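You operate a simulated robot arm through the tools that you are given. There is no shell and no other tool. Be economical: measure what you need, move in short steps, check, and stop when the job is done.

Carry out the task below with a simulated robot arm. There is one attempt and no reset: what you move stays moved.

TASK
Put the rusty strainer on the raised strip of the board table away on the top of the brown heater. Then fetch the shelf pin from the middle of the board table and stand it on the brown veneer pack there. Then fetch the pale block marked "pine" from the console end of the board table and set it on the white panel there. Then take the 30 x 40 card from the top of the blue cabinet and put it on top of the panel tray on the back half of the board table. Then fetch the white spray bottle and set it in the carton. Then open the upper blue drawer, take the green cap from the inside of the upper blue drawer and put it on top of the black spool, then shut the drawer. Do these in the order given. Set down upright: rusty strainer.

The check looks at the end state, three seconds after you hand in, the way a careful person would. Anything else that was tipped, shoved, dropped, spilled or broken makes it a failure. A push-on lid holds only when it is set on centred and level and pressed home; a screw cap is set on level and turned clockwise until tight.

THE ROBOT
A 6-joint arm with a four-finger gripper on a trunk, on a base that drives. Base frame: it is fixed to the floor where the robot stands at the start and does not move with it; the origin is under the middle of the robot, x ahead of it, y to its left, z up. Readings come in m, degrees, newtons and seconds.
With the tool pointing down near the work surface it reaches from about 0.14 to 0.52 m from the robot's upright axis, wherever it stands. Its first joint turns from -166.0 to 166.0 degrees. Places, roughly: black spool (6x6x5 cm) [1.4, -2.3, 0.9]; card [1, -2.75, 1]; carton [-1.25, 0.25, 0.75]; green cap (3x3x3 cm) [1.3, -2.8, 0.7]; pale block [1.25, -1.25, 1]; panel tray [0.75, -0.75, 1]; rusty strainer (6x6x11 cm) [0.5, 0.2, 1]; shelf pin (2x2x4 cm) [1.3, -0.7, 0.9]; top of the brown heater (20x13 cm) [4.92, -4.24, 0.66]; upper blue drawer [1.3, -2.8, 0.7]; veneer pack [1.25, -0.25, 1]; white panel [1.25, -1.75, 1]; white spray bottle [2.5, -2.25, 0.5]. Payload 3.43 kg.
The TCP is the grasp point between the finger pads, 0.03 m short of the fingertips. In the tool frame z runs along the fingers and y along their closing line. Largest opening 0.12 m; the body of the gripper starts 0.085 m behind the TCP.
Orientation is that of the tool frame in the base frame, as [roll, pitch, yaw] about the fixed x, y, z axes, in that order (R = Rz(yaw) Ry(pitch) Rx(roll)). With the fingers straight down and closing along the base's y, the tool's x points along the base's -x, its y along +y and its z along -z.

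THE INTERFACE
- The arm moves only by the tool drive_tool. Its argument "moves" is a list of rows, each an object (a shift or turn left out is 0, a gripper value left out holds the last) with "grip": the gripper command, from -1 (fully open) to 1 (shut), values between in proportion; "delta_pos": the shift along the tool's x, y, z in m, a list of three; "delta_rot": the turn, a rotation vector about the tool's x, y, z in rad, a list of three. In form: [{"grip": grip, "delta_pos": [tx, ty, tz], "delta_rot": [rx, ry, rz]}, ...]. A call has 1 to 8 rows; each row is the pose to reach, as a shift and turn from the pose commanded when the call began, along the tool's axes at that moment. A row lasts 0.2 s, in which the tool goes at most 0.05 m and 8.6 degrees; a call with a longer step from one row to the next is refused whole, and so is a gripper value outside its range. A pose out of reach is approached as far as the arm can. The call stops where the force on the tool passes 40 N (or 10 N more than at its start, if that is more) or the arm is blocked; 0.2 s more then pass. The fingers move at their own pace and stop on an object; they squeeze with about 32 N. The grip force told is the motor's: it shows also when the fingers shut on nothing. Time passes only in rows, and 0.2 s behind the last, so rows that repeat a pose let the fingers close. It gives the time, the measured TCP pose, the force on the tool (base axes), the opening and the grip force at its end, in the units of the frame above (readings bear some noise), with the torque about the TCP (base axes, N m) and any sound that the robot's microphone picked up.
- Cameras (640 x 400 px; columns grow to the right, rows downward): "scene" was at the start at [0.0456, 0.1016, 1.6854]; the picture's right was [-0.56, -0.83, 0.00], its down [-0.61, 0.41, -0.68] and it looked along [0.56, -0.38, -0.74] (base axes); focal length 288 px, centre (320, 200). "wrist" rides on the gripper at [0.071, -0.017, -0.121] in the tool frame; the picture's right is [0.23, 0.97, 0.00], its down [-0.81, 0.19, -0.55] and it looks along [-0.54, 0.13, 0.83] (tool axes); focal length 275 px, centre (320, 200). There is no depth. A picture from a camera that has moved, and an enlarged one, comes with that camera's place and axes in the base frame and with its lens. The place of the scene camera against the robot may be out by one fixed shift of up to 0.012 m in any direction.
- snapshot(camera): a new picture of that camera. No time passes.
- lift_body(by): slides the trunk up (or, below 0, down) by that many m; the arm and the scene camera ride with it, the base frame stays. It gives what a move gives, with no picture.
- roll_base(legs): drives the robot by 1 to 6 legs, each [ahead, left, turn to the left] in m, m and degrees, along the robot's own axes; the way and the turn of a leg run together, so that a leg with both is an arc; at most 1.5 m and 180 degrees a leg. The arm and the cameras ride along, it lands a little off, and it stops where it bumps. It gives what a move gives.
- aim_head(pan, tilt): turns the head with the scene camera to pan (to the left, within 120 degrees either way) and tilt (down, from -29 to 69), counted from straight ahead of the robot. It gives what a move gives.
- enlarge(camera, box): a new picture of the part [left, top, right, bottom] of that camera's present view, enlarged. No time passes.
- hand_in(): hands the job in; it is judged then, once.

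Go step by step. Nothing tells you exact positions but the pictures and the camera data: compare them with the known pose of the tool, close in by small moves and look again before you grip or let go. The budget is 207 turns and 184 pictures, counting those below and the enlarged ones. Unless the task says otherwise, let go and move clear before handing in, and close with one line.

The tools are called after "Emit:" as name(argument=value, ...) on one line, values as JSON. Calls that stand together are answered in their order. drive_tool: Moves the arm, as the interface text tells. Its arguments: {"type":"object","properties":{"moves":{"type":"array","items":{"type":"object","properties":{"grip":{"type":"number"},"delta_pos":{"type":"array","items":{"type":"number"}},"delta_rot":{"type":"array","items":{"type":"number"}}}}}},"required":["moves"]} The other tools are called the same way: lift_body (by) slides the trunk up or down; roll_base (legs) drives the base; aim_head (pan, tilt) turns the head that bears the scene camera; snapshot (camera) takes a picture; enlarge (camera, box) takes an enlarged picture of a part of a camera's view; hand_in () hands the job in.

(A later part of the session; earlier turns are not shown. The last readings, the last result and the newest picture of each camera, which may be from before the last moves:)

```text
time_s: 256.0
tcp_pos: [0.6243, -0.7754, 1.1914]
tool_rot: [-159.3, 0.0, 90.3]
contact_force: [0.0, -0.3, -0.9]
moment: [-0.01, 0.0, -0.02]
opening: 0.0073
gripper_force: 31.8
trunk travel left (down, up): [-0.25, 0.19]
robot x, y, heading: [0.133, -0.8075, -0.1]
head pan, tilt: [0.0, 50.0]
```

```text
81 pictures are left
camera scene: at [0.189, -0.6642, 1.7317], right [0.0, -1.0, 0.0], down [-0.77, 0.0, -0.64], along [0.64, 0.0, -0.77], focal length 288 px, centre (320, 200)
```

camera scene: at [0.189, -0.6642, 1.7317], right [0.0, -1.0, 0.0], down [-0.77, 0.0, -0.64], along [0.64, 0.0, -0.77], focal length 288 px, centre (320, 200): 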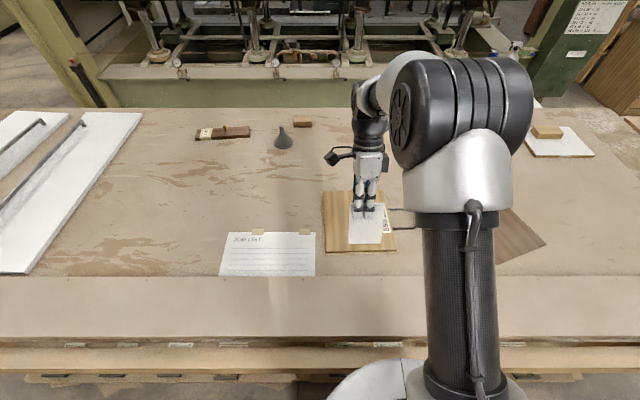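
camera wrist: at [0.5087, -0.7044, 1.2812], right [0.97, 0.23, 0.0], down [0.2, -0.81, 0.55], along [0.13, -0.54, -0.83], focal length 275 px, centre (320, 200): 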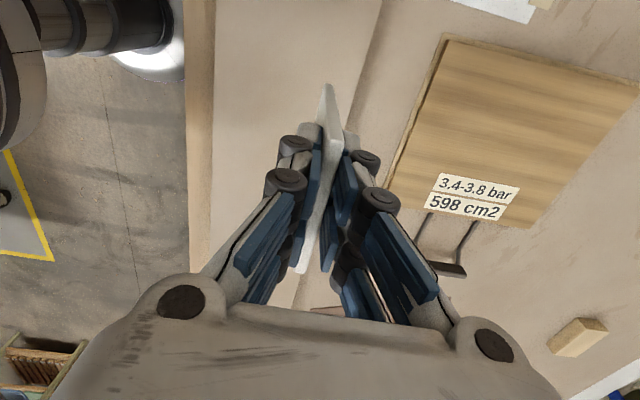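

It tilted the wrong way; reverse the rotation so the fingers point forward (+x).

Emit:
drive_tool(moves=[{"delta_rot": [-0.145, 0, 0]}, {"delta_rot": [-0.29, 0, 0]}, {"delta_rot": [-0.435, 0, 0]}, {"delta_rot": [-0.58, 0, 0]}, {"delta_rot": [-0.725, 0, 0]}, {"delta_rot": [-0.87, 0, 0]}, {"delta_rot": [-1.015, 0, 0]}, {"delta_rot": [-1.16, 0, 0]}])

Emit:
drive_tool(moves=[{"delta_rot": [-0.12, 0, 0]}, {"delta_rot": [-0.24, 0, 0]}, {"delta_rot": [-0.36, 0, 0]}, {"delta_rot": [-0.458, 0, 0]}])

Emit:
snapshot(camera="scene")

Emit:
snapshot(camera="wrist")

```text
time_s: 257.8
tcp_pos: [0.6328, -0.7773, 1.2258]
tool_rot: [145.4, 0.4, 90.2]
contact_force: [-0.2, 0.3, -1.2]
moment: [0.03, 0.02, 0.0]
opening: 0.0074
gripper_force: 32.0
out of reach, approached as far as the arm can: row 7, 8
trunk travel left (down, up): [-0.25, 0.19]
robot x, y, heading: [0.1301, -0.8109, -0.2]
head pan, tilt: [0.0, 50.0]
```

```text
time_s: 258.8
tcp_pos: [0.6543, -0.7857, 1.3087]
tool_rot: [135.2, 0.2, 90.4]
contact_force: [0.4, 0.1, -0.9]
moment: [-0.01, 0.01, -0.01]
opening: 0.0073
gripper_force: 31.9
out of reach, approached as far as the arm can: row 1, 2, 3, 4
trunk travel left (down, up): [-0.25, 0.19]
robot x, y, heading: [0.1332, -0.8128, -0.0]
head pan, tilt: [0.0, 50.0]
```

```text
80 pictures are left
camera scene: at [0.1888, -0.6641, 1.7317], right [0.0, -1.0, 0.0], down [-0.77, 0.0, -0.64], along [0.64, 0.0, -0.77], focal length 288 px, centre (320, 200)
```

scene: 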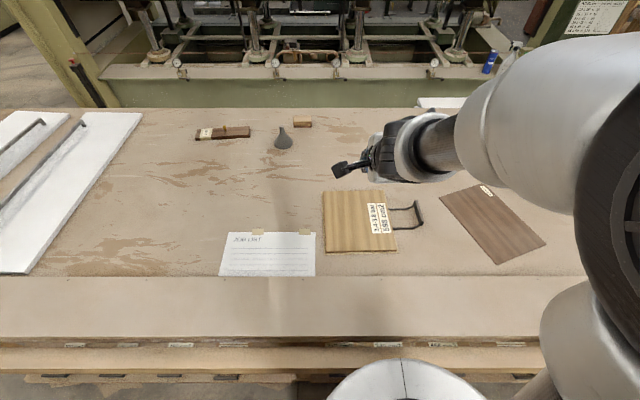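

```text
79 pictures are left
camera wrist: at [0.5572, -0.7143, 1.3838], right [0.69, 0.24, 0.69], down [-0.25, -0.81, 0.53], along [0.68, -0.53, -0.5], focal length 275 px, centre (320, 200)
```

wrist: 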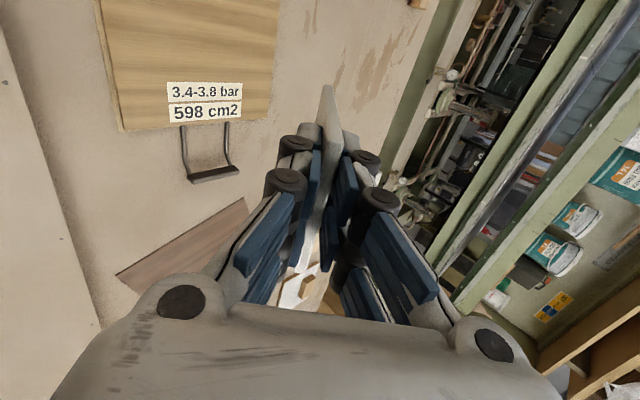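

The forward pitch is limited to ~45° here; the pin stands fine on the pack. I'll use a 45° tilt: set the card's front edge on the tray and ease it down. First see where the command stands.

Emit:
drive_tool(moves=[{"delta_rot": [0.1, 0, 0]}])

```text
time_s: 259.2
tcp_pos: [0.6561, -0.7924, 1.3104]
tool_rot: [136.7, 1.2, 89.3]
contact_force: [0.1, 0.1, -0.7]
moment: [0.02, 0.03, 0.01]
opening: 0.0075
gripper_force: 32.9
out of reach, approached as far as the arm can: row 1
trunk travel left (down, up): [-0.25, 0.19]
robot x, y, heading: [0.1315, -0.8091, 0.0]
head pan, tilt: [0.0, 50.0]
```

Emit:
drive_tool(moves=[{"delta_rot": [0.13, 0, 0]}, {"delta_rot": [0.26, 0, 0]}, {"delta_rot": [0.38, 0, 0]}, {"delta_rot": [0.38, 0, 0]}])

```text
time_s: 260.2
tcp_pos: [0.6558, -0.7923, 1.3107]
tool_rot: [158.5, 1.3, 89.3]
contact_force: [0.4, 0.3, -0.2]
moment: [0.04, 0.0, -0.03]
opening: 0.0076
gripper_force: 31.2
out of reach, approached as far as the arm can: row 1
trunk travel left (down, up): [-0.25, 0.19]
robot x, y, heading: [0.1292, -0.8069, -0.2]
head pan, tilt: [0.0, 50.0]
```

Emit:
drive_tool(moves=[{"delta_pos": [0, -0.018, 0.0455]}, {"delta_pos": [0, -0.036, 0.091]}, {"delta_pos": [0, -0.054, 0.1365]}, {"delta_pos": [0, -0.072, 0.182]}, {"delta_pos": [0, -0.087, 0.22]}])

Emit:
drive_tool(moves=[{"delta_rot": [-0.12, 0, 0]}, {"delta_rot": [-0.24, 0, 0]}, {"delta_rot": [-0.36, 0, 0]}, {"delta_rot": [-0.48, 0, 0]}])

Emit:
snapshot(camera="scene")

```text
time_s: 261.4
tcp_pos: [0.6595, -0.796, 1.0727]
tool_rot: [158.4, 0.9, 88.7]
contact_force: [0.2, -0.1, -0.5]
moment: [0.0, -0.01, 0.02]
opening: 0.0075
gripper_force: 32.5
trunk travel left (down, up): [-0.25, 0.19]
robot x, y, heading: [0.1305, -0.8063, 0.0]
head pan, tilt: [0.0, 50.0]
```

```text
time_s: 262.4
tcp_pos: [0.6573, -0.797, 1.0735]
tool_rot: [158.5, 1.3, 89.2]
contact_force: [0.0, -0.2, 0.6]
moment: [0.02, 0.0, -0.03]
opening: 0.0076
gripper_force: 32.4
out of reach, approached as far as the arm can: row 1, 2, 3, 4
trunk travel left (down, up): [-0.25, 0.19]
robot x, y, heading: [0.132, -0.8114, -0.2]
head pan, tilt: [0.0, 50.0]
```

```text
78 pictures are left
camera scene: at [0.1881, -0.6642, 1.7318], right [0.0, -1.0, 0.0], down [-0.77, 0.0, -0.64], along [0.64, 0.0, -0.77], focal length 288 px, centre (320, 200)
```

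scene: 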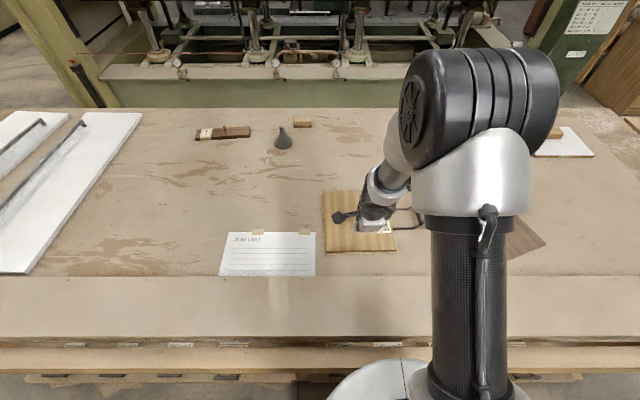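

The wrist limits forward pitch, so I'll instead turn the card sideways: yaw the tool +90° (closing along y) and tilt laterally toward the robot's left. First level the tool.

Emit:
drive_tool(moves=[{"delta_rot": [0.125, 0, 0], "delta_pos": [0, -0.02, -0.02]}, {"delta_rot": [0.25, 0, 0], "delta_pos": [0, -0.04, -0.04]}, {"delta_rot": [0.375, 0, 0], "delta_pos": [0, -0.05, -0.05]}])

Emit:
drive_tool(moves=[{"delta_rot": [0, 0, -0.145]}, {"delta_rot": [0, 0, -0.29]}, {"delta_rot": [0, 0, -0.435]}, {"delta_rot": [0, 0, -0.58]}, {"delta_rot": [0, 0, -0.725]}, {"delta_rot": [0, 0, -0.87]}, {"delta_rot": [0, 0, -1.015]}, {"delta_rot": [0, 0, -1.16]}])

Emit:
drive_tool(moves=[{"delta_rot": [0, 0, -0.145]}, {"delta_rot": [0, 0, -0.29]}, {"delta_rot": [0, 0, -0.411]}])

```text
time_s: 263.2
tcp_pos: [0.5913, -0.7976, 1.1015]
tool_rot: [-179.9, 1.2, 89.3]
contact_force: [-1.0, 0.0, -0.9]
moment: [-0.03, 0.04, -0.06]
opening: 0.0074
gripper_force: 31.9
out of reach, approached as far as the arm can: row 1
trunk travel left (down, up): [-0.25, 0.19]
robot x, y, heading: [0.1338, -0.8112, -0.2]
head pan, tilt: [0.0, 50.0]
```

```text
time_s: 265.0
tcp_pos: [0.5904, -0.796, 1.1018]
tool_rot: [-178.8, 0.5, 156.0]
contact_force: [-0.5, -0.3, 0.2]
moment: [-0.02, -0.01, 0.01]
opening: 0.0074
gripper_force: 32.8
trunk travel left (down, up): [-0.25, 0.19]
robot x, y, heading: [0.1327, -0.8073, -0.2]
head pan, tilt: [0.0, 50.0]
```

```text
time_s: 265.8
tcp_pos: [0.5898, -0.7957, 1.1013]
tool_rot: [-178.7, 0.0, 179.5]
contact_force: [-0.1, 0.1, -0.3]
moment: [0.03, 0.01, -0.01]
opening: 0.0074
gripper_force: 32.0
trunk travel left (down, up): [-0.25, 0.19]
robot x, y, heading: [0.1299, -0.8142, -0.0]
head pan, tilt: [0.0, 50.0]
```

Now tilt laterally (fingers toward +y) and see how far it goes.

Emit:
drive_tool(moves=[{"delta_rot": [-0.14, 0, 0]}, {"delta_rot": [-0.28, 0, 0]}, {"delta_rot": [-0.42, 0, 0]}, {"delta_rot": [-0.56, 0, 0]}, {"delta_rot": [-0.7, 0, 0]}, {"delta_rot": [-0.84, 0, 0]}, {"delta_rot": [-0.98, 0, 0]}, {"delta_rot": [-1.12, 0, 0]}])

Emit:
snapshot(camera="scene")

```text
time_s: 267.6
tcp_pos: [0.5909, -0.7973, 1.1021]
tool_rot: [116.9, 0.1, 179.4]
contact_force: [0.3, -0.6, -0.9]
moment: [-0.01, 0.03, 0.01]
opening: 0.0075
gripper_force: 32.3
trunk travel left (down, up): [-0.25, 0.19]
robot x, y, heading: [0.1322, -0.8102, -0.2]
head pan, tilt: [0.0, 50.0]
```

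```text
77 pictures are left
camera scene: at [0.1887, -0.6649, 1.7318], right [0.0, -1.0, 0.0], down [-0.77, 0.0, -0.64], along [0.64, 0.0, -0.77], focal length 288 px, centre (320, 200)
```

scene: 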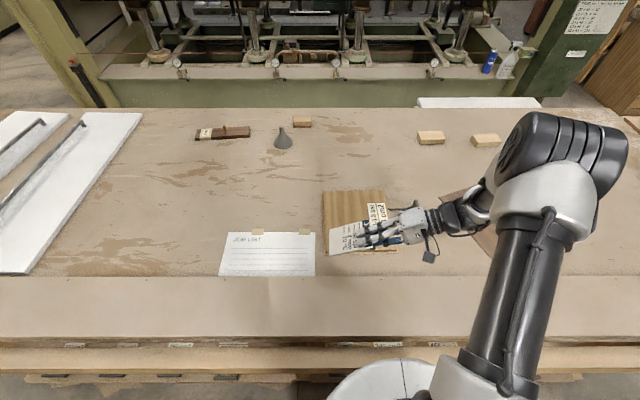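

Works — the card now lies 63° over, printed side up. I'll shift the base so the wrist is well within reach, then position over the tray.

Emit:
roll_base(legs=[[0.05, -0.14, 0.2]])

Emit:
drive_tool(moves=[{"delta_rot": [-0.14, 0, 0]}])

Emit:
snapshot(camera="scene")

```text
time_s: 268.9
tcp_pos: [0.6411, -0.9363, 1.103]
tool_rot: [117.0, 0.0, 179.4]
contact_force: [-0.7, 0.6, -1.2]
moment: [-0.04, 0.03, -0.01]
opening: 0.0073
gripper_force: 32.0
trunk travel left (down, up): [-0.25, 0.19]
robot x, y, heading: [0.1781, -0.952, -0.1]
head pan, tilt: [0.0, 50.0]
```

```text
time_s: 269.3
tcp_pos: [0.6402, -0.9363, 1.1012]
tool_rot: [109.0, 0.1, 179.4]
contact_force: [0.2, -0.1, 0.7]
moment: [-0.05, 0.05, -0.02]
opening: 0.0077
gripper_force: 32.0
trunk travel left (down, up): [-0.25, 0.19]
robot x, y, heading: [0.1822, -0.9481, 0.1]
head pan, tilt: [0.0, 50.0]
```

```text
76 pictures are left
camera scene: at [0.2386, -0.8044, 1.7318], right [0.0, -1.0, 0.0], down [-0.77, 0.0, -0.64], along [0.64, 0.0, -0.77], focal length 288 px, centre (320, 200)
```

scene: 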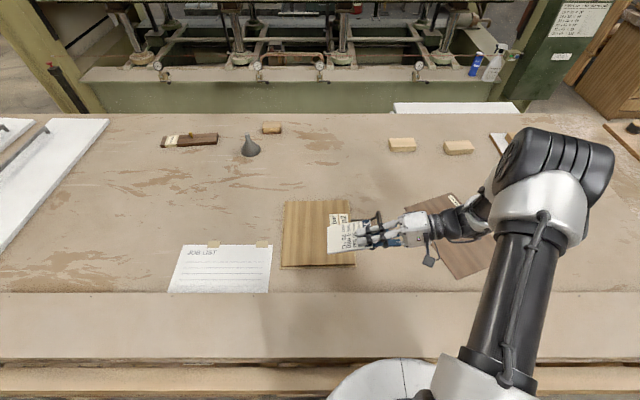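

Emit:
drive_tool(moves=[{"delta_pos": [-0.024, -0.018, 0.032]}, {"delta_pos": [-0.048, -0.036, 0.064]}, {"delta_pos": [-0.072, -0.054, 0.096]}, {"delta_pos": [-0.095, -0.0727, 0.1266]}])

Emit:
enlarge(camera="scene", box=[260, 170, 460, 290])

Emit:
snapshot(camera="wrist")

```text
time_s: 270.3
tcp_pos: [0.7385, -0.8396, 0.9907]
tool_rot: [109.1, 0.0, 179.4]
contact_force: [0.7, 0.0, -0.3]
moment: [-0.06, 0.03, 0.03]
opening: 0.0072
gripper_force: 31.6
trunk travel left (down, up): [-0.25, 0.19]
robot x, y, heading: [0.1805, -0.9484, 0.0]
head pan, tilt: [0.0, 50.0]
```

```text
3.20 times, centred on (360, 230) of scene
camera zoom: at [0.2383, -0.8023, 1.7317], right [0.0, -1.0, 0.0], down [-0.77, 0.0, -0.64], along [0.64, 0.0, -0.77], focal length 922 px, centre (192, 104)
```

zoom: 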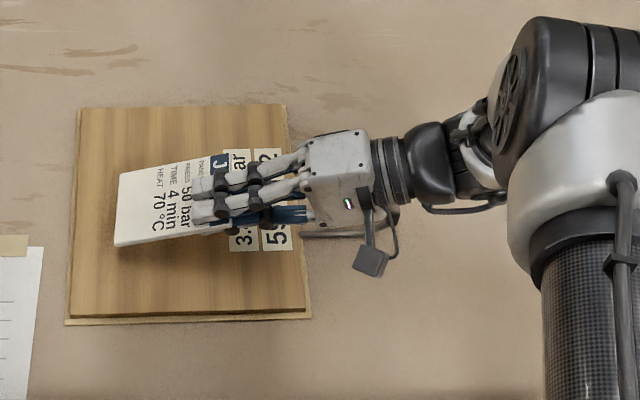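

```text
74 pictures are left
camera wrist: at [0.6664, -0.9574, 1.0154], right [-0.23, 0.32, 0.92], down [0.81, -0.47, 0.36], along [0.55, 0.82, -0.15], focal length 275 px, centre (320, 200)
```

wrist: 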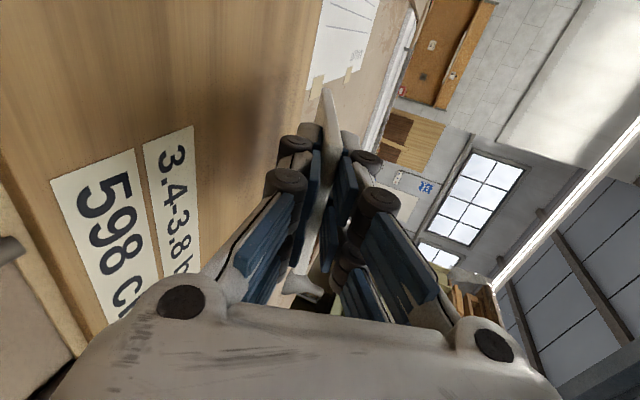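

Card is over the tray with printed side up. Lower toward contact of the leading edge.

Emit:
drive_tool(moves=[{"delta_pos": [0, -0.006, 0.016]}, {"delta_pos": [0, -0.014, 0.023]}, {"delta_pos": [0, -0.017, 0.0245]}, {"delta_pos": [0, -0.02, 0.0255]}])

Emit:
enlarge(camera="scene", box=[260, 170, 460, 290])

Emit:
snapshot(camera="wrist")

```text
time_s: 271.3
tcp_pos: [0.7367, -0.8222, 0.9645]
tool_rot: [109.0, 0.1, 179.5]
contact_force: [0.1, -0.4, -0.7]
moment: [0.0, 0.01, -0.02]
opening: 0.0075
gripper_force: 32.0
trunk travel left (down, up): [-0.25, 0.19]
robot x, y, heading: [0.1806, -0.9467, -0.1]
head pan, tilt: [0.0, 50.0]
```

```text
3.20 times, centred on (360, 230) of scene
camera zoom: at [0.2376, -0.8031, 1.7318], right [0.0, -1.0, 0.0], down [-0.77, 0.0, -0.64], along [0.64, 0.0, -0.77], focal length 922 px, centre (192, 104)
```

zoom: 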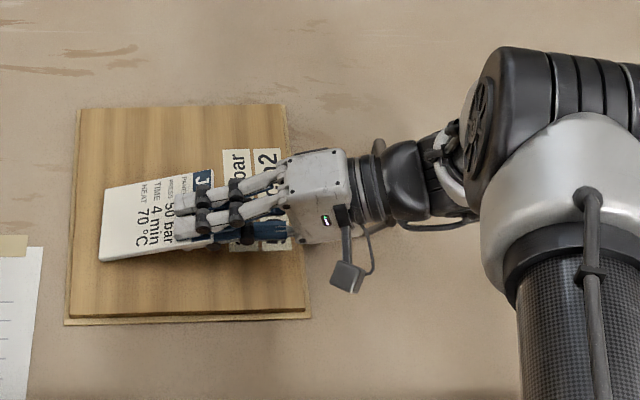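

```text
72 pictures are left
camera wrist: at [0.6656, -0.9409, 0.9885], right [-0.23, 0.32, 0.92], down [0.81, -0.47, 0.36], along [0.55, 0.82, -0.15], focal length 275 px, centre (320, 200)
```

wrist: 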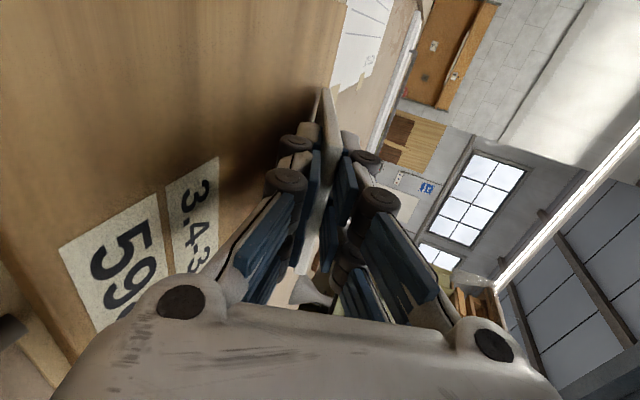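

Emit:
drive_tool(moves=[{"delta_pos": [0, -0.004, 0.0013]}, {"delta_pos": [0, -0.008, 0.0026]}, {"delta_pos": [0, -0.012, 0.004]}])

```text
time_s: 272.1
tcp_pos: [0.7371, -0.8243, 0.9526]
tool_rot: [108.9, 0.1, 179.3]
contact_force: [-0.8, -4.8, 13.9]
moment: [1.32, 0.2, 0.08]
opening: 0.0096
gripper_force: 32.0
trunk travel left (down, up): [-0.25, 0.19]
robot x, y, heading: [0.1843, -0.9491, 0.1]
head pan, tilt: [0.0, 50.0]
```

Leading edge touches. I'll open the fingers a little while raising so the lower finger stays put, then withdraw along the tool axis.

Emit:
drive_tool(moves=[{"delta_pos": [0, 0.004, 0], "grip": 0.7}, {"delta_pos": [0, 0.009, 0], "grip": 0.5}, {"delta_pos": [0, 0.012, 0], "grip": 0.4}, {"delta_pos": [0, 0.012, 0], "grip": 0.4}, {"delta_pos": [0, 0.012, -0.015]}, {"delta_pos": [0, 0.012, -0.03]}, {"delta_pos": [0, 0.012, -0.045]}])

Emit:
enlarge(camera="scene", box=[260, 170, 460, 290])

```text
time_s: 273.7
tcp_pos: [0.736, -0.8621, 0.9785]
tool_rot: [109.1, 0.0, 179.4]
contact_force: [0.5, 0.1, -0.5]
moment: [-0.03, 0.03, -0.03]
opening: 0.0362
gripper_force: 0.6
trunk travel left (down, up): [-0.25, 0.19]
robot x, y, heading: [0.182, -0.9466, -0.1]
head pan, tilt: [0.0, 50.0]
```

```text
3.20 times, centred on (360, 230) of scene
camera zoom: at [0.2374, -0.8036, 1.7318], right [0.0, -1.0, 0.0], down [-0.77, 0.0, -0.64], along [0.64, 0.0, -0.77], focal length 922 px, centre (192, 104)
```

zoom: 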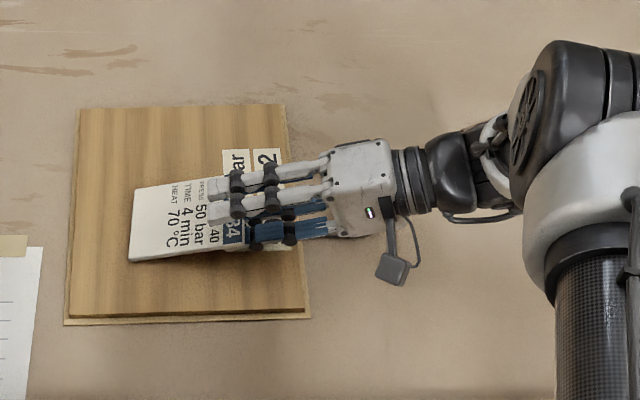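

The card drags with the lower finger but remains on the tray. I'll regrip lightly, shift it 4 cm further onto the tray, and withdraw again.

Emit:
drive_tool(moves=[{"grip": 0.6, "delta_pos": [0, -0.003, 0]}, {"grip": 0.9, "delta_pos": [0, -0.007, 0]}, {"grip": 1, "delta_pos": [0, -0.009, 0]}, {"grip": 1, "delta_pos": [0, -0.009, 0]}, {"delta_pos": [0, 0.0, 0.01]}, {"delta_pos": [0, 0.008, 0.03]}, {"delta_pos": [0, 0.008, 0.04]}])

Emit:
enlarge(camera="scene", box=[260, 170, 460, 290])

```text
time_s: 275.3
tcp_pos: [0.7372, -0.8208, 0.9724]
tool_rot: [109.0, 0.2, 179.4]
contact_force: [-0.8, -0.8, -0.6]
moment: [-0.03, 0.01, -0.04]
opening: 0.0077
gripper_force: 32.1
trunk travel left (down, up): [-0.25, 0.19]
robot x, y, heading: [0.1809, -0.9463, -0.0]
head pan, tilt: [0.0, 50.0]
```

```text
3.20 times, centred on (360, 230) of scene
camera zoom: at [0.2377, -0.803, 1.7318], right [0.0, -1.0, 0.0], down [-0.77, 0.0, -0.64], along [0.64, 0.0, -0.77], focal length 922 px, centre (192, 104)
```

zoom: 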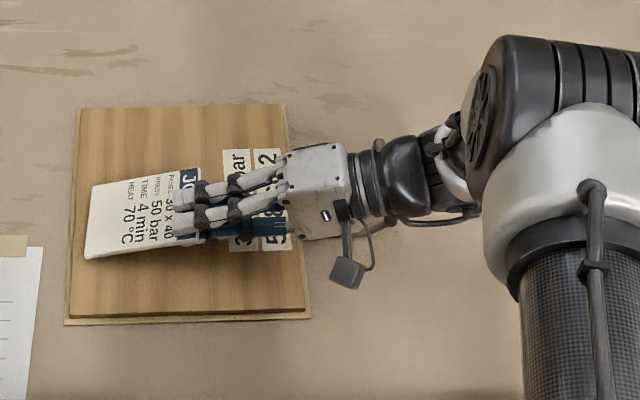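

Emit:
drive_tool(moves=[{"delta_pos": [0, -0.005, 0.002]}, {"delta_pos": [0, -0.01, 0.003]}, {"delta_pos": [0, -0.015, 0.005]}, {"delta_pos": [0, -0.017, 0.006]}])

Emit:
drive_tool(moves=[{"delta_pos": [0, 0.003, 0], "grip": 0.7}, {"delta_pos": [0, 0.008, 0], "grip": 0.5}, {"delta_pos": [0, 0.01, 0], "grip": 0.4}, {"delta_pos": [0, 0.009, -0.04]}, {"delta_pos": [0, 0.009, -0.08]}, {"delta_pos": [0, 0.02, -0.1]}])

Emit:
enlarge(camera="scene", box=[260, 170, 460, 290])

```text
time_s: 276.3
tcp_pos: [0.7362, -0.8212, 0.9547]
tool_rot: [108.9, 0.2, 179.4]
contact_force: [0.5, -3.7, 9.0]
moment: [0.93, 0.21, -0.01]
opening: 0.0092
gripper_force: 31.3
trunk travel left (down, up): [-0.25, 0.19]
robot x, y, heading: [0.1783, -0.9508, -0.4]
head pan, tilt: [0.0, 50.0]
```

```text
time_s: 277.7
tcp_pos: [0.7364, -0.9091, 1.0056]
tool_rot: [109.1, 0.0, 179.5]
contact_force: [-0.3, -0.6, 0.1]
moment: [0.01, -0.01, 0.0]
opening: 0.0358
gripper_force: 0.0
trunk travel left (down, up): [-0.25, 0.19]
robot x, y, heading: [0.1788, -0.9471, 0.2]
head pan, tilt: [0.0, 50.0]
```

```text
3.20 times, centred on (360, 230) of scene
camera zoom: at [0.2372, -0.8034, 1.7318], right [0.0, -1.0, 0.0], down [-0.77, 0.0, -0.64], along [0.64, 0.0, -0.77], focal length 922 px, centre (192, 104)
```

zoom: 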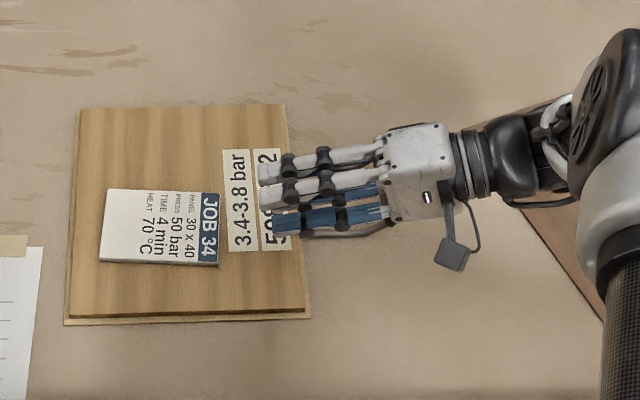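

Card JOB 34 lies flat on the tray. I'll raise, level the tool, and back away.

Emit:
drive_tool(moves=[{"delta_pos": [0.0, 0.045, -0.02]}, {"delta_pos": [0.0, 0.09, -0.04]}, {"delta_pos": [0.04, 0.115, -0.05]}, {"delta_pos": [0.08, 0.13, -0.06]}, {"delta_pos": [0.12, 0.135, -0.06]}])

Emit:
drive_tool(moves=[{"delta_rot": [0.14, 0, 0]}, {"delta_rot": [0.28, 0, 0]}, {"delta_rot": [0.42, 0, 0]}, {"delta_rot": [0.56, 0, 0]}, {"delta_rot": [0.7, 0, 0]}, {"delta_rot": [0.84, 0, 0]}, {"delta_rot": [0.98, 0, 0]}, {"delta_rot": [1.12, 0, 0]}])

Emit:
drive_tool(moves=[{"delta_rot": [0.119, 0, 0], "grip": -1}])

Emit:
roll_base(legs=[[-0.3, 0, 0]])

Emit:
snapshot(camera="scene")

```text
time_s: 278.9
tcp_pos: [0.6131, -0.9185, 1.1506]
tool_rot: [109.1, 0.1, 179.3]
contact_force: [-0.3, -1.1, 0.0]
moment: [-0.05, 0.02, 0.0]
opening: 0.0361
gripper_force: 0.2
trunk travel left (down, up): [-0.25, 0.19]
robot x, y, heading: [0.181, -0.9517, -0.1]
head pan, tilt: [0.0, 50.0]
```

```text
time_s: 280.7
tcp_pos: [0.6145, -0.9195, 1.1534]
tool_rot: [173.4, 0.2, 179.3]
contact_force: [-0.1, 0.0, 0.5]
moment: [-0.01, 0.01, -0.01]
opening: 0.0358
gripper_force: 0.0
trunk travel left (down, up): [-0.25, 0.19]
robot x, y, heading: [0.1785, -0.9565, -0.2]
head pan, tilt: [0.0, 50.0]
```

```text
time_s: 281.1
tcp_pos: [0.6152, -0.9188, 1.1525]
tool_rot: [-179.8, 0.1, 179.4]
contact_force: [0.6, 0.3, 0.4]
moment: [-0.01, 0.01, 0.03]
opening: 0.0639
gripper_force: 0.1
trunk travel left (down, up): [-0.25, 0.19]
robot x, y, heading: [0.1813, -0.9502, 0.1]
head pan, tilt: [0.0, 50.0]
```

```text
time_s: 283.2
tcp_pos: [0.3129, -0.9203, 1.1548]
tool_rot: [-179.9, 0.1, 179.3]
contact_force: [0.2, -0.5, 0.5]
moment: [-0.03, -0.01, 0.02]
opening: 0.1198
gripper_force: 0.0
trunk travel left (down, up): [-0.25, 0.19]
robot x, y, heading: [-0.1208, -0.946, 0.0]
head pan, tilt: [0.0, 50.0]
```

```text
68 pictures are left
camera scene: at [-0.0643, -0.8026, 1.7318], right [0.0, -1.0, 0.0], down [-0.77, 0.0, -0.64], along [0.64, 0.0, -0.77], focal length 288 px, centre (320, 200)
```

scene: 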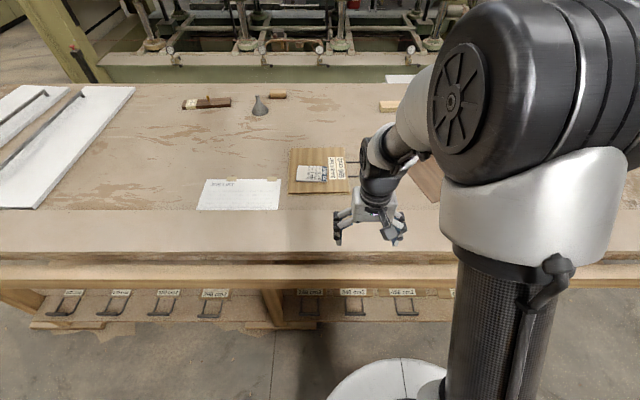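

Everything on the table looks right. Now the spray bottle: retract the arm and drive round into the aisle, facing the press.

Emit:
drive_tool(moves=[{"delta_pos": [0.045, 0, -0.02]}, {"delta_pos": [0.09, 0, -0.03]}, {"delta_pos": [0.13, 0, -0.04]}])

Emit:
roll_base(legs=[[0, -1.5, 0], [0, -1.0, 0], [1.5, 0, 0], [0.5, 0, 0]])

Emit:
aim_head(pan=25, tilt=35)

Emit:
snapshot(camera="scene")

```text
time_s: 284.0
tcp_pos: [0.1811, -0.9189, 1.1952]
tool_rot: [-179.9, 0.2, 179.4]
contact_force: [-0.1, -0.1, -0.7]
moment: [0.0, -0.04, 0.01]
opening: 0.12
gripper_force: 0.1
trunk travel left (down, up): [-0.25, 0.19]
robot x, y, heading: [-0.1218, -0.9478, -0.1]
head pan, tilt: [0.0, 50.0]
```

```text
time_s: 306.0
tcp_pos: [2.2271, -3.5036, 1.194]
tool_rot: [-179.9, 0.0, 176.8]
contact_force: [-0.1, 0.2, 0.2]
moment: [-0.02, 0.02, 0.01]
opening: 0.1198
gripper_force: 0.1
trunk travel left (down, up): [-0.25, 0.19]
robot x, y, heading: [1.9215, -3.5173, -2.8]
head pan, tilt: [0.0, 50.0]
```

```text
time_s: 306.9
tcp_pos: [2.2256, -3.5041, 1.1947]
tool_rot: [-179.9, 0.0, 176.7]
contact_force: [-0.6, -0.1, -0.6]
moment: [0.05, 0.02, 0.0]
opening: 0.1202
gripper_force: 0.1
trunk travel left (down, up): [-0.25, 0.19]
robot x, y, heading: [1.9211, -3.5214, -2.6]
head pan, tilt: [25.0, 35.0]
```

```text
67 pictures are left
camera scene: at [1.9886, -3.3406, 1.7535], right [0.38, -0.93, 0.0], down [-0.53, -0.22, -0.82], along [0.76, 0.31, -0.57], focal length 288 px, centre (320, 200)
```

scene: 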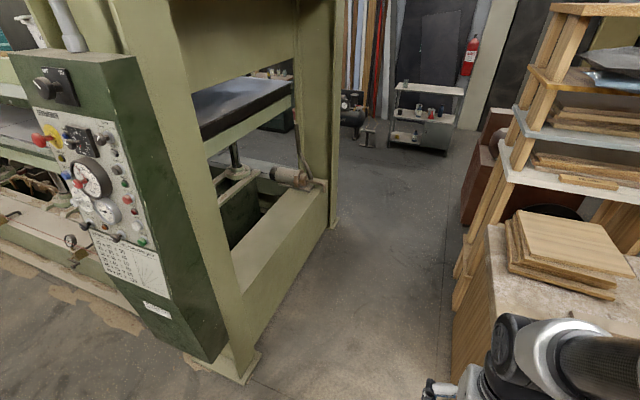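

Console front is around x≈2.4. I'll move up the aisle beside it at x≈1.9.

Emit:
roll_base(legs=[[-0.05, 0.6, 2.7], [0, 0.75, 0]])

Emit:
aim_head(pan=5, tilt=45)

Emit:
snapshot(camera="scene")

```text
time_s: 313.8
tcp_pos: [2.1974, -2.1728, 1.1938]
tool_rot: [-179.9, 0.0, 179.1]
contact_force: [0.0, 0.3, 0.5]
moment: [-0.02, -0.02, 0.0]
opening: 0.1201
gripper_force: 0.1
trunk travel left (down, up): [-0.25, 0.19]
robot x, y, heading: [1.8932, -2.2051, -0.3]
head pan, tilt: [25.0, 35.0]
```

```text
time_s: 314.7
tcp_pos: [2.1993, -2.1722, 1.1941]
tool_rot: [-179.9, 0.0, 179.1]
contact_force: [0.3, -0.1, 0.4]
moment: [-0.01, 0.0, 0.0]
opening: 0.1199
gripper_force: 0.0
trunk travel left (down, up): [-0.25, 0.19]
robot x, y, heading: [1.8914, -2.2009, -0.3]
head pan, tilt: [5.0, 45.0]
```

```text
66 pictures are left
camera scene: at [1.9552, -2.0483, 1.7387], right [0.08, -1.0, 0.0], down [-0.7, -0.06, -0.71], along [0.7, 0.06, -0.71], focal length 288 px, centre (320, 200)
```

scene: 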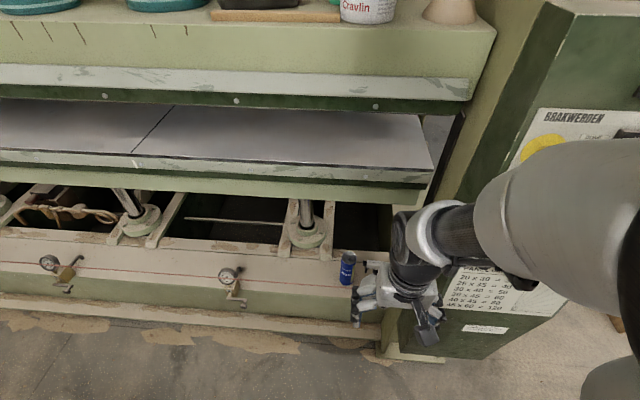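

The bottle is hidden behind the gripper. I'll slide right 0.2 m so it's left of the arm.

Emit:
roll_base(legs=[[-0.05, -0.22, 0.3]])

Emit:
aim_head(pan=0, tilt=45)

Emit:
snapshot(camera="scene")

Emit:
enlarge(camera="scene", box=[240, 200, 400, 320])

```text
time_s: 316.4
tcp_pos: [2.1486, -2.3886, 1.1949]
tool_rot: [-180.0, 0.0, 179.7]
contact_force: [0.1, -0.1, 0.4]
moment: [0.04, 0.0, 0.0]
opening: 0.1199
gripper_force: 0.1
trunk travel left (down, up): [-0.25, 0.19]
robot x, y, heading: [1.8434, -2.4194, 0.2]
head pan, tilt: [5.0, 45.0]
```

```text
time_s: 317.0
tcp_pos: [2.1487, -2.3883, 1.1938]
tool_rot: [-179.9, 0.0, 179.7]
contact_force: [0.3, 0.4, 0.3]
moment: [-0.01, 0.02, -0.02]
opening: 0.1199
gripper_force: 0.0
trunk travel left (down, up): [-0.25, 0.19]
robot x, y, heading: [1.8432, -2.4223, 0.2]
head pan, tilt: [0.0, 45.0]
```

```text
65 pictures are left
camera scene: at [1.9054, -2.2734, 1.7387], right [0.0, -1.0, 0.0], down [-0.71, 0.0, -0.71], along [0.71, 0.0, -0.71], focal length 288 px, centre (320, 200)
```

scene: 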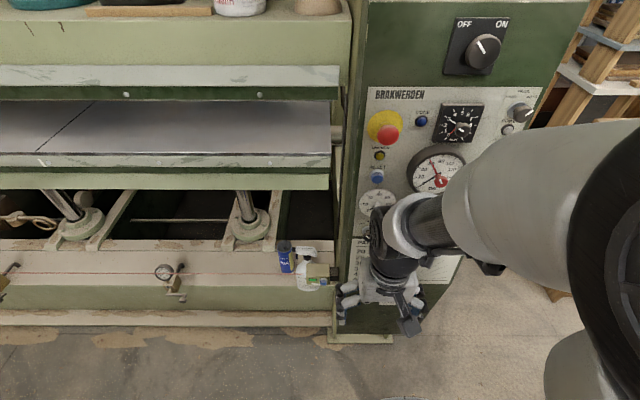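

```text
3.33 times, centred on (320, 260) of scene
camera zoom: at [1.9054, -2.2734, 1.7387], right [0.0, -1.0, 0.0], down [-0.71, 0.0, -0.71], along [0.71, 0.0, -0.71], focal length 961 px, centre (320, 0)
```

zoom: 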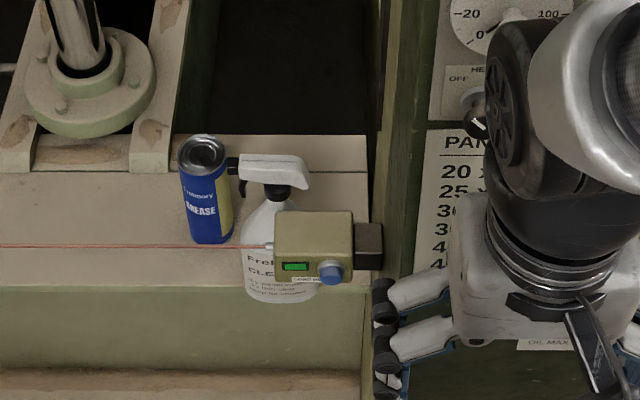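

A white spray bottle stands behind a small sensor box with a red beam. I'll zoom closely to understand its support.

Emit:
enlarge(camera="scene", box=[280, 230, 350, 300])

```text
5.71 times, centred on (315, 265) of scene
camera zoom: at [1.9054, -2.2734, 1.7387], right [0.0, -1.0, 0.0], down [-0.71, 0.0, -0.71], along [0.71, 0.0, -0.71], focal length 1647 px, centre (349, -171)
```

zoom: 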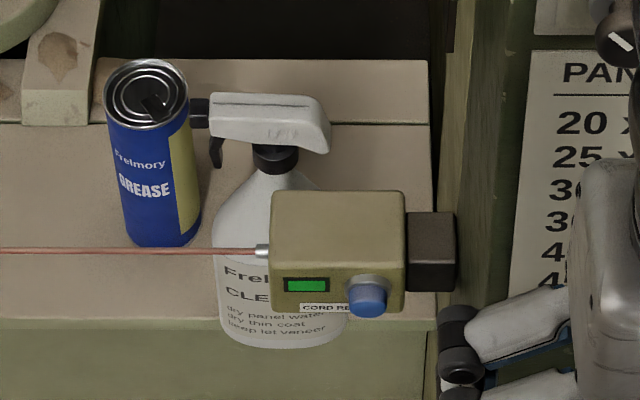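

The red line is a safety pull-cord ("CORD RESET") in front of the bottle, so I must lift the bottle straight up without touching it. I'll turn the gripper to close along x and move closer.

Emit:
drive_tool(moves=[{"delta_rot": [0, 0, 0.145]}, {"delta_rot": [0, 0, 0.29]}, {"delta_rot": [0, 0, 0.435]}, {"delta_rot": [0, 0, 0.58]}, {"delta_rot": [0, 0, 0.725]}, {"delta_rot": [0, 0, 0.87]}, {"delta_rot": [0, 0, 1.015]}, {"delta_rot": [0, 0, 1.16]}])

Emit:
drive_tool(moves=[{"delta_rot": [0, 0, 0.14], "grip": 0}, {"delta_rot": [0, 0, 0.28]}, {"delta_rot": [0, 0, 0.406]}])

Emit:
roll_base(legs=[[0.0, 0.25, -0.2], [0.2, 0, 0]])

Emit:
snapshot(camera="wrist")

Emit:
snapshot(camera="scene")

```text
time_s: 318.8
tcp_pos: [2.1481, -2.3875, 1.1947]
tool_rot: [179.9, 0.1, 113.0]
contact_force: [-0.4, -0.7, 0.7]
moment: [-0.02, 0.0, 0.02]
opening: 0.1201
gripper_force: 0.1
trunk travel left (down, up): [-0.25, 0.19]
robot x, y, heading: [1.8426, -2.4221, 0.2]
head pan, tilt: [0.0, 45.0]
```

```text
time_s: 319.6
tcp_pos: [2.1492, -2.3885, 1.1932]
tool_rot: [-180.0, 0.1, 89.8]
contact_force: [0.4, -0.3, -0.2]
moment: [-0.02, 0.01, 0.01]
opening: 0.0612
gripper_force: 0.1
trunk travel left (down, up): [-0.25, 0.19]
robot x, y, heading: [1.8405, -2.4206, 0.1]
head pan, tilt: [0.0, 45.0]
```

```text
time_s: 322.6
tcp_pos: [2.3517, -2.1483, 1.1953]
tool_rot: [-179.9, 0.2, 89.6]
contact_force: [0.1, 0.4, 0.2]
moment: [0.0, 0.07, 0.0]
opening: 0.0603
gripper_force: 0.1
trunk travel left (down, up): [-0.25, 0.19]
robot x, y, heading: [2.0446, -2.1781, 0.0]
head pan, tilt: [0.0, 45.0]
```

```text
62 pictures are left
camera wrist: at [2.3351, -2.0765, 1.3151], right [0.97, 0.22, 0.0], down [0.19, -0.81, 0.55], along [0.12, -0.54, -0.83], focal length 275 px, centre (320, 200)
```

wrist: 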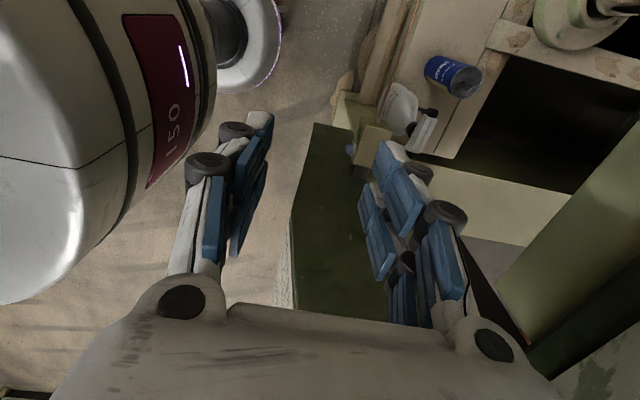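

```text
61 pictures are left
camera scene: at [2.108, -2.0322, 1.7386], right [0.0, -1.0, 0.0], down [-0.71, 0.0, -0.71], along [0.71, 0.0, -0.71], focal length 288 px, centre (320, 200)
```

scene: 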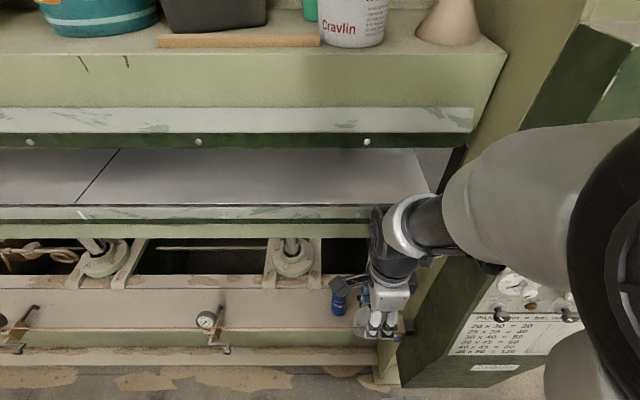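

Bottle head at about [2.595, -2.23], box in front at x≈2.51. Close in 5 cm, lower the trunk, and hover over the head.

Emit:
roll_base(legs=[[0.05, 0, 0]])

Emit:
lift_body(by=-0.25)

Emit:
drive_tool(moves=[{"delta_pos": [-0.018, 0.043, 0]}, {"delta_pos": [-0.036, 0.086, 0]}, {"delta_pos": [-0.054, 0.129, 0]}, {"delta_pos": [-0.072, 0.17, 0.0]}, {"delta_pos": [-0.084, 0.195, 0.0]}])

Emit:
snapshot(camera="wrist")

Emit:
enlarge(camera="scene", box=[300, 200, 480, 320])

```text
time_s: 323.6
tcp_pos: [2.4015, -2.1489, 1.194]
tool_rot: [-179.9, 0.0, 89.6]
contact_force: [0.7, -0.7, -0.1]
moment: [0.04, 0.07, -0.01]
opening: 0.0601
gripper_force: 0.2
trunk travel left (down, up): [-0.25, 0.19]
robot x, y, heading: [2.0947, -2.1764, -0.1]
head pan, tilt: [0.0, 45.0]
```

```text
time_s: 326.1
tcp_pos: [2.3995, -2.1485, 0.9433]
tool_rot: [-179.9, 0.1, 89.6]
contact_force: [-1.0, -1.4, 0.7]
moment: [0.01, 0.0, -0.01]
opening: 0.0601
gripper_force: 0.0
trunk travel left (down, up): [0.0, 0.44]
robot x, y, heading: [2.0955, -2.1782, -0.0]
head pan, tilt: [0.0, 45.0]
```

```text
time_s: 327.5
tcp_pos: [2.5308, -2.2099, 0.9465]
tool_rot: [-177.9, 0.2, 91.3]
contact_force: [-0.5, 0.6, -0.6]
moment: [-0.05, -0.02, -0.01]
opening: 0.0601
gripper_force: 0.1
trunk travel left (down, up): [0.0, 0.44]
robot x, y, heading: [2.0883, -2.175, 0.0]
head pan, tilt: [0.0, 45.0]
stopped in row 5: the arm was blocked; the commanded pose is now the measured one
```

```text
60 pictures are left
camera wrist: at [2.5185, -2.138, 1.0674], right [0.97, 0.25, -0.04], down [0.23, -0.8, 0.55], along [0.11, -0.54, -0.84], focal length 275 px, centre (320, 200)
```

wrist: 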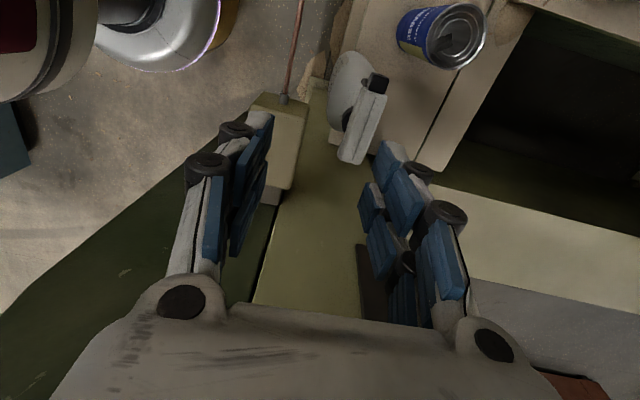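

```text
3.33 times, centred on (390, 260) of scene
camera zoom: at [2.1128, -2.0188, 1.4896], right [0.0, -1.0, 0.01], down [-0.69, -0.01, -0.73], along [0.73, 0.0, -0.69], focal length 961 px, centre (87, 0)
```

zoom: 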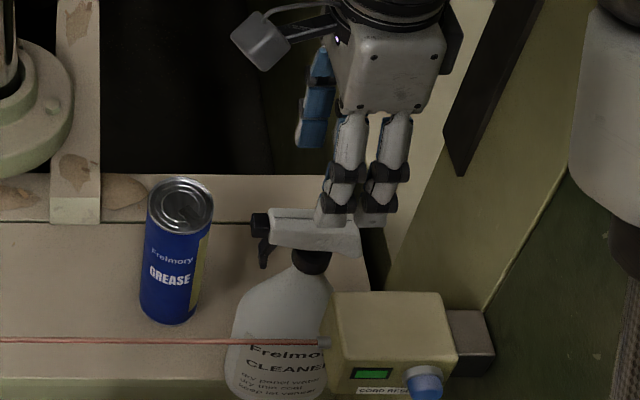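

The arm got blocked by something — probably the console beside the arm. I'll back the tool off and look at the whole scene.

Emit:
drive_tool(moves=[{"delta_pos": [0.03, -0.03, 0]}, {"delta_pos": [0.05, -0.07, 0]}])

Emit:
aim_head(pan=-25, tilt=30)

Emit:
snapshot(camera="scene")

```text
time_s: 328.1
tcp_pos: [2.4891, -2.1708, 0.9349]
tool_rot: [-176.2, -0.2, 90.7]
contact_force: [-1.1, -0.8, -0.2]
moment: [0.05, -0.02, -0.02]
opening: 0.06
gripper_force: 0.1
trunk travel left (down, up): [0.0, 0.44]
robot x, y, heading: [2.0899, -2.177, 0.1]
head pan, tilt: [0.0, 45.0]
```

```text
time_s: 329.0
tcp_pos: [2.4884, -2.1708, 0.9357]
tool_rot: [-176.2, -0.3, 90.8]
contact_force: [0.2, 0.9, 0.0]
moment: [0.0, -0.01, -0.02]
opening: 0.0601
gripper_force: 0.0
trunk travel left (down, up): [0.0, 0.44]
robot x, y, heading: [2.0881, -2.1754, 0.2]
head pan, tilt: [-25.0, 30.0]
```

```text
58 pictures are left
camera scene: at [2.1534, -2.0684, 1.5113], right [-0.42, -0.91, 0.0], down [-0.45, 0.21, -0.87], along [0.79, -0.36, -0.5], focal length 288 px, centre (320, 200)
```

scene: 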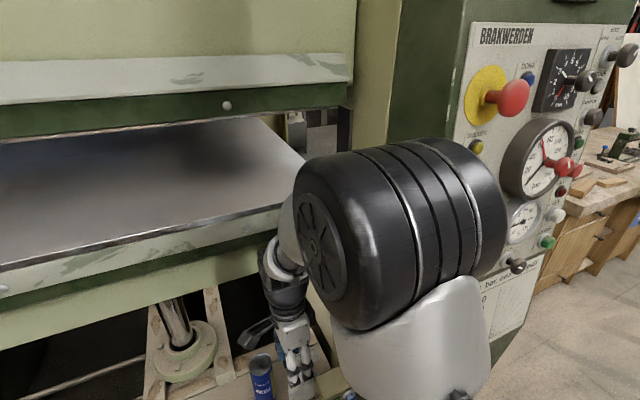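

The elbow drum was nudging against the console's front. I'll shift the base to the left so the arm reaches diagonally, clear of the console controls.

Emit:
roll_base(legs=[[0, 0.19, 0], [0.05, 0, 0]])

Emit:
drive_tool(moves=[{"delta_rot": [-0.066, 0.0, 0.014], "delta_pos": [0, 0, -0.01]}])

Emit:
snapshot(camera="scene")

Emit:
snapshot(camera="wrist")

```text
time_s: 331.2
tcp_pos: [2.5213, -1.9821, 0.9359]
tool_rot: [-175.6, -0.4, 90.8]
contact_force: [0.6, -0.2, 0.0]
moment: [0.01, -0.01, 0.0]
opening: 0.06
gripper_force: 0.1
trunk travel left (down, up): [0.0, 0.44]
robot x, y, heading: [2.1346, -1.9869, -0.0]
head pan, tilt: [-25.0, 30.0]
stopped in leg 2: the robot was blocked; the commanded pose is now the measured one
```

```text
time_s: 331.6
tcp_pos: [2.5279, -1.9815, 0.9427]
tool_rot: [-179.0, -0.2, 89.9]
contact_force: [-0.3, 0.3, 0.4]
moment: [0.0, -0.01, -0.01]
opening: 0.06
gripper_force: 0.0
trunk travel left (down, up): [0.0, 0.44]
robot x, y, heading: [2.1346, -1.9871, 0.0]
head pan, tilt: [-25.0, 30.0]
```

```text
57 pictures are left
camera scene: at [2.1972, -1.8805, 1.5114], right [-0.42, -0.91, 0.0], down [-0.45, 0.21, -0.87], along [0.79, -0.36, -0.5], focal length 288 px, centre (320, 200)
```

scene: 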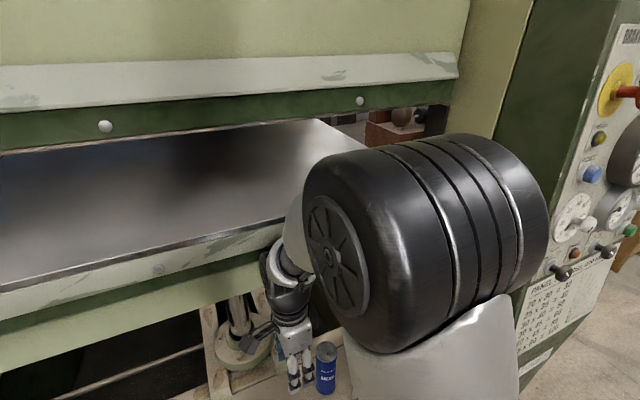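

```text
56 pictures are left
camera wrist: at [2.5136, -1.9106, 1.0645], right [0.97, 0.23, -0.01], down [0.2, -0.81, 0.55], along [0.11, -0.53, -0.84], focal length 275 px, centre (320, 200)
```

wrist: 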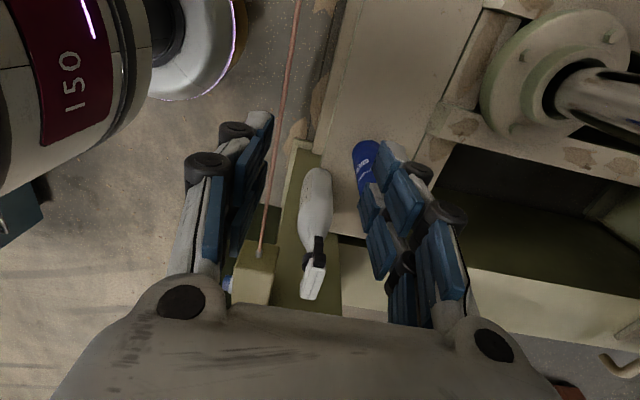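

The press platen overhangs just behind the bottle (lip at x≈2.59, z≥1.04) and stops my wrist. I'll use a forward-pitched tool, closing along y on the spray head, so the wrist stays in front of the platen. First pull back and turn the gripper.

Emit:
drive_tool(moves=[{"delta_pos": [0, -0.04, 0]}, {"delta_pos": [0, -0.08, 0]}, {"delta_pos": [0, -0.12, 0], "grip": -1}])

Emit:
drive_tool(moves=[{"delta_rot": [0, 0, -0.145]}, {"delta_rot": [0, 0, -0.29]}, {"delta_rot": [0, 0, -0.435]}, {"delta_rot": [0, 0, -0.58]}, {"delta_rot": [0, 0, -0.725]}, {"delta_rot": [0, 0, -0.87]}, {"delta_rot": [0, 0, -1.015]}, {"delta_rot": [0, 0, -1.16]}])

Emit:
drive_tool(moves=[{"delta_rot": [0, 0, -0.14]}, {"delta_rot": [0, 0, -0.28]}, {"delta_rot": [0, 0, -0.41]}])

Emit:
drive_tool(moves=[{"delta_rot": [0, -0.12, 0]}, {"delta_rot": [0, -0.24, 0]}, {"delta_rot": [0, -0.36, 0]}, {"delta_rot": [0, -0.48, 0]}])

```text
time_s: 332.4
tcp_pos: [2.408, -1.9831, 0.9449]
tool_rot: [-179.1, -0.2, 90.0]
contact_force: [-0.2, -0.4, 1.5]
moment: [-0.01, 0.02, 0.0]
opening: 0.0873
gripper_force: 0.1
trunk travel left (down, up): [0.0, 0.44]
robot x, y, heading: [2.1386, -1.9844, 0.1]
head pan, tilt: [-25.0, 30.0]
```

```text
time_s: 334.2
tcp_pos: [2.4085, -1.9821, 0.9442]
tool_rot: [-179.8, -1.0, 156.6]
contact_force: [0.5, 0.5, 0.0]
moment: [-0.01, 0.01, -0.01]
opening: 0.1201
gripper_force: 0.0
trunk travel left (down, up): [0.0, 0.44]
robot x, y, heading: [2.1358, -1.9893, 0.2]
head pan, tilt: [-25.0, 30.0]
```

```text
time_s: 335.0
tcp_pos: [2.4081, -1.9831, 0.9443]
tool_rot: [179.8, -1.1, -180.0]
contact_force: [0.5, -0.4, 0.0]
moment: [-0.04, 0.03, 0.02]
opening: 0.1202
gripper_force: 0.0
trunk travel left (down, up): [0.0, 0.44]
robot x, y, heading: [2.1378, -1.9872, -0.1]
head pan, tilt: [-25.0, 30.0]
```

```text
time_s: 336.0
tcp_pos: [2.5081, -1.9804, 0.9993]
tool_rot: [179.7, 26.3, 179.8]
contact_force: [0.1, -0.1, -0.2]
moment: [0.05, 0.02, 0.05]
opening: 0.1201
gripper_force: 0.1
out of reach, approached as far as the arm can: row 1, 2, 3, 4
trunk travel left (down, up): [0.0, 0.44]
robot x, y, heading: [2.1369, -1.9902, 0.1]
head pan, tilt: [-25.0, 30.0]
```

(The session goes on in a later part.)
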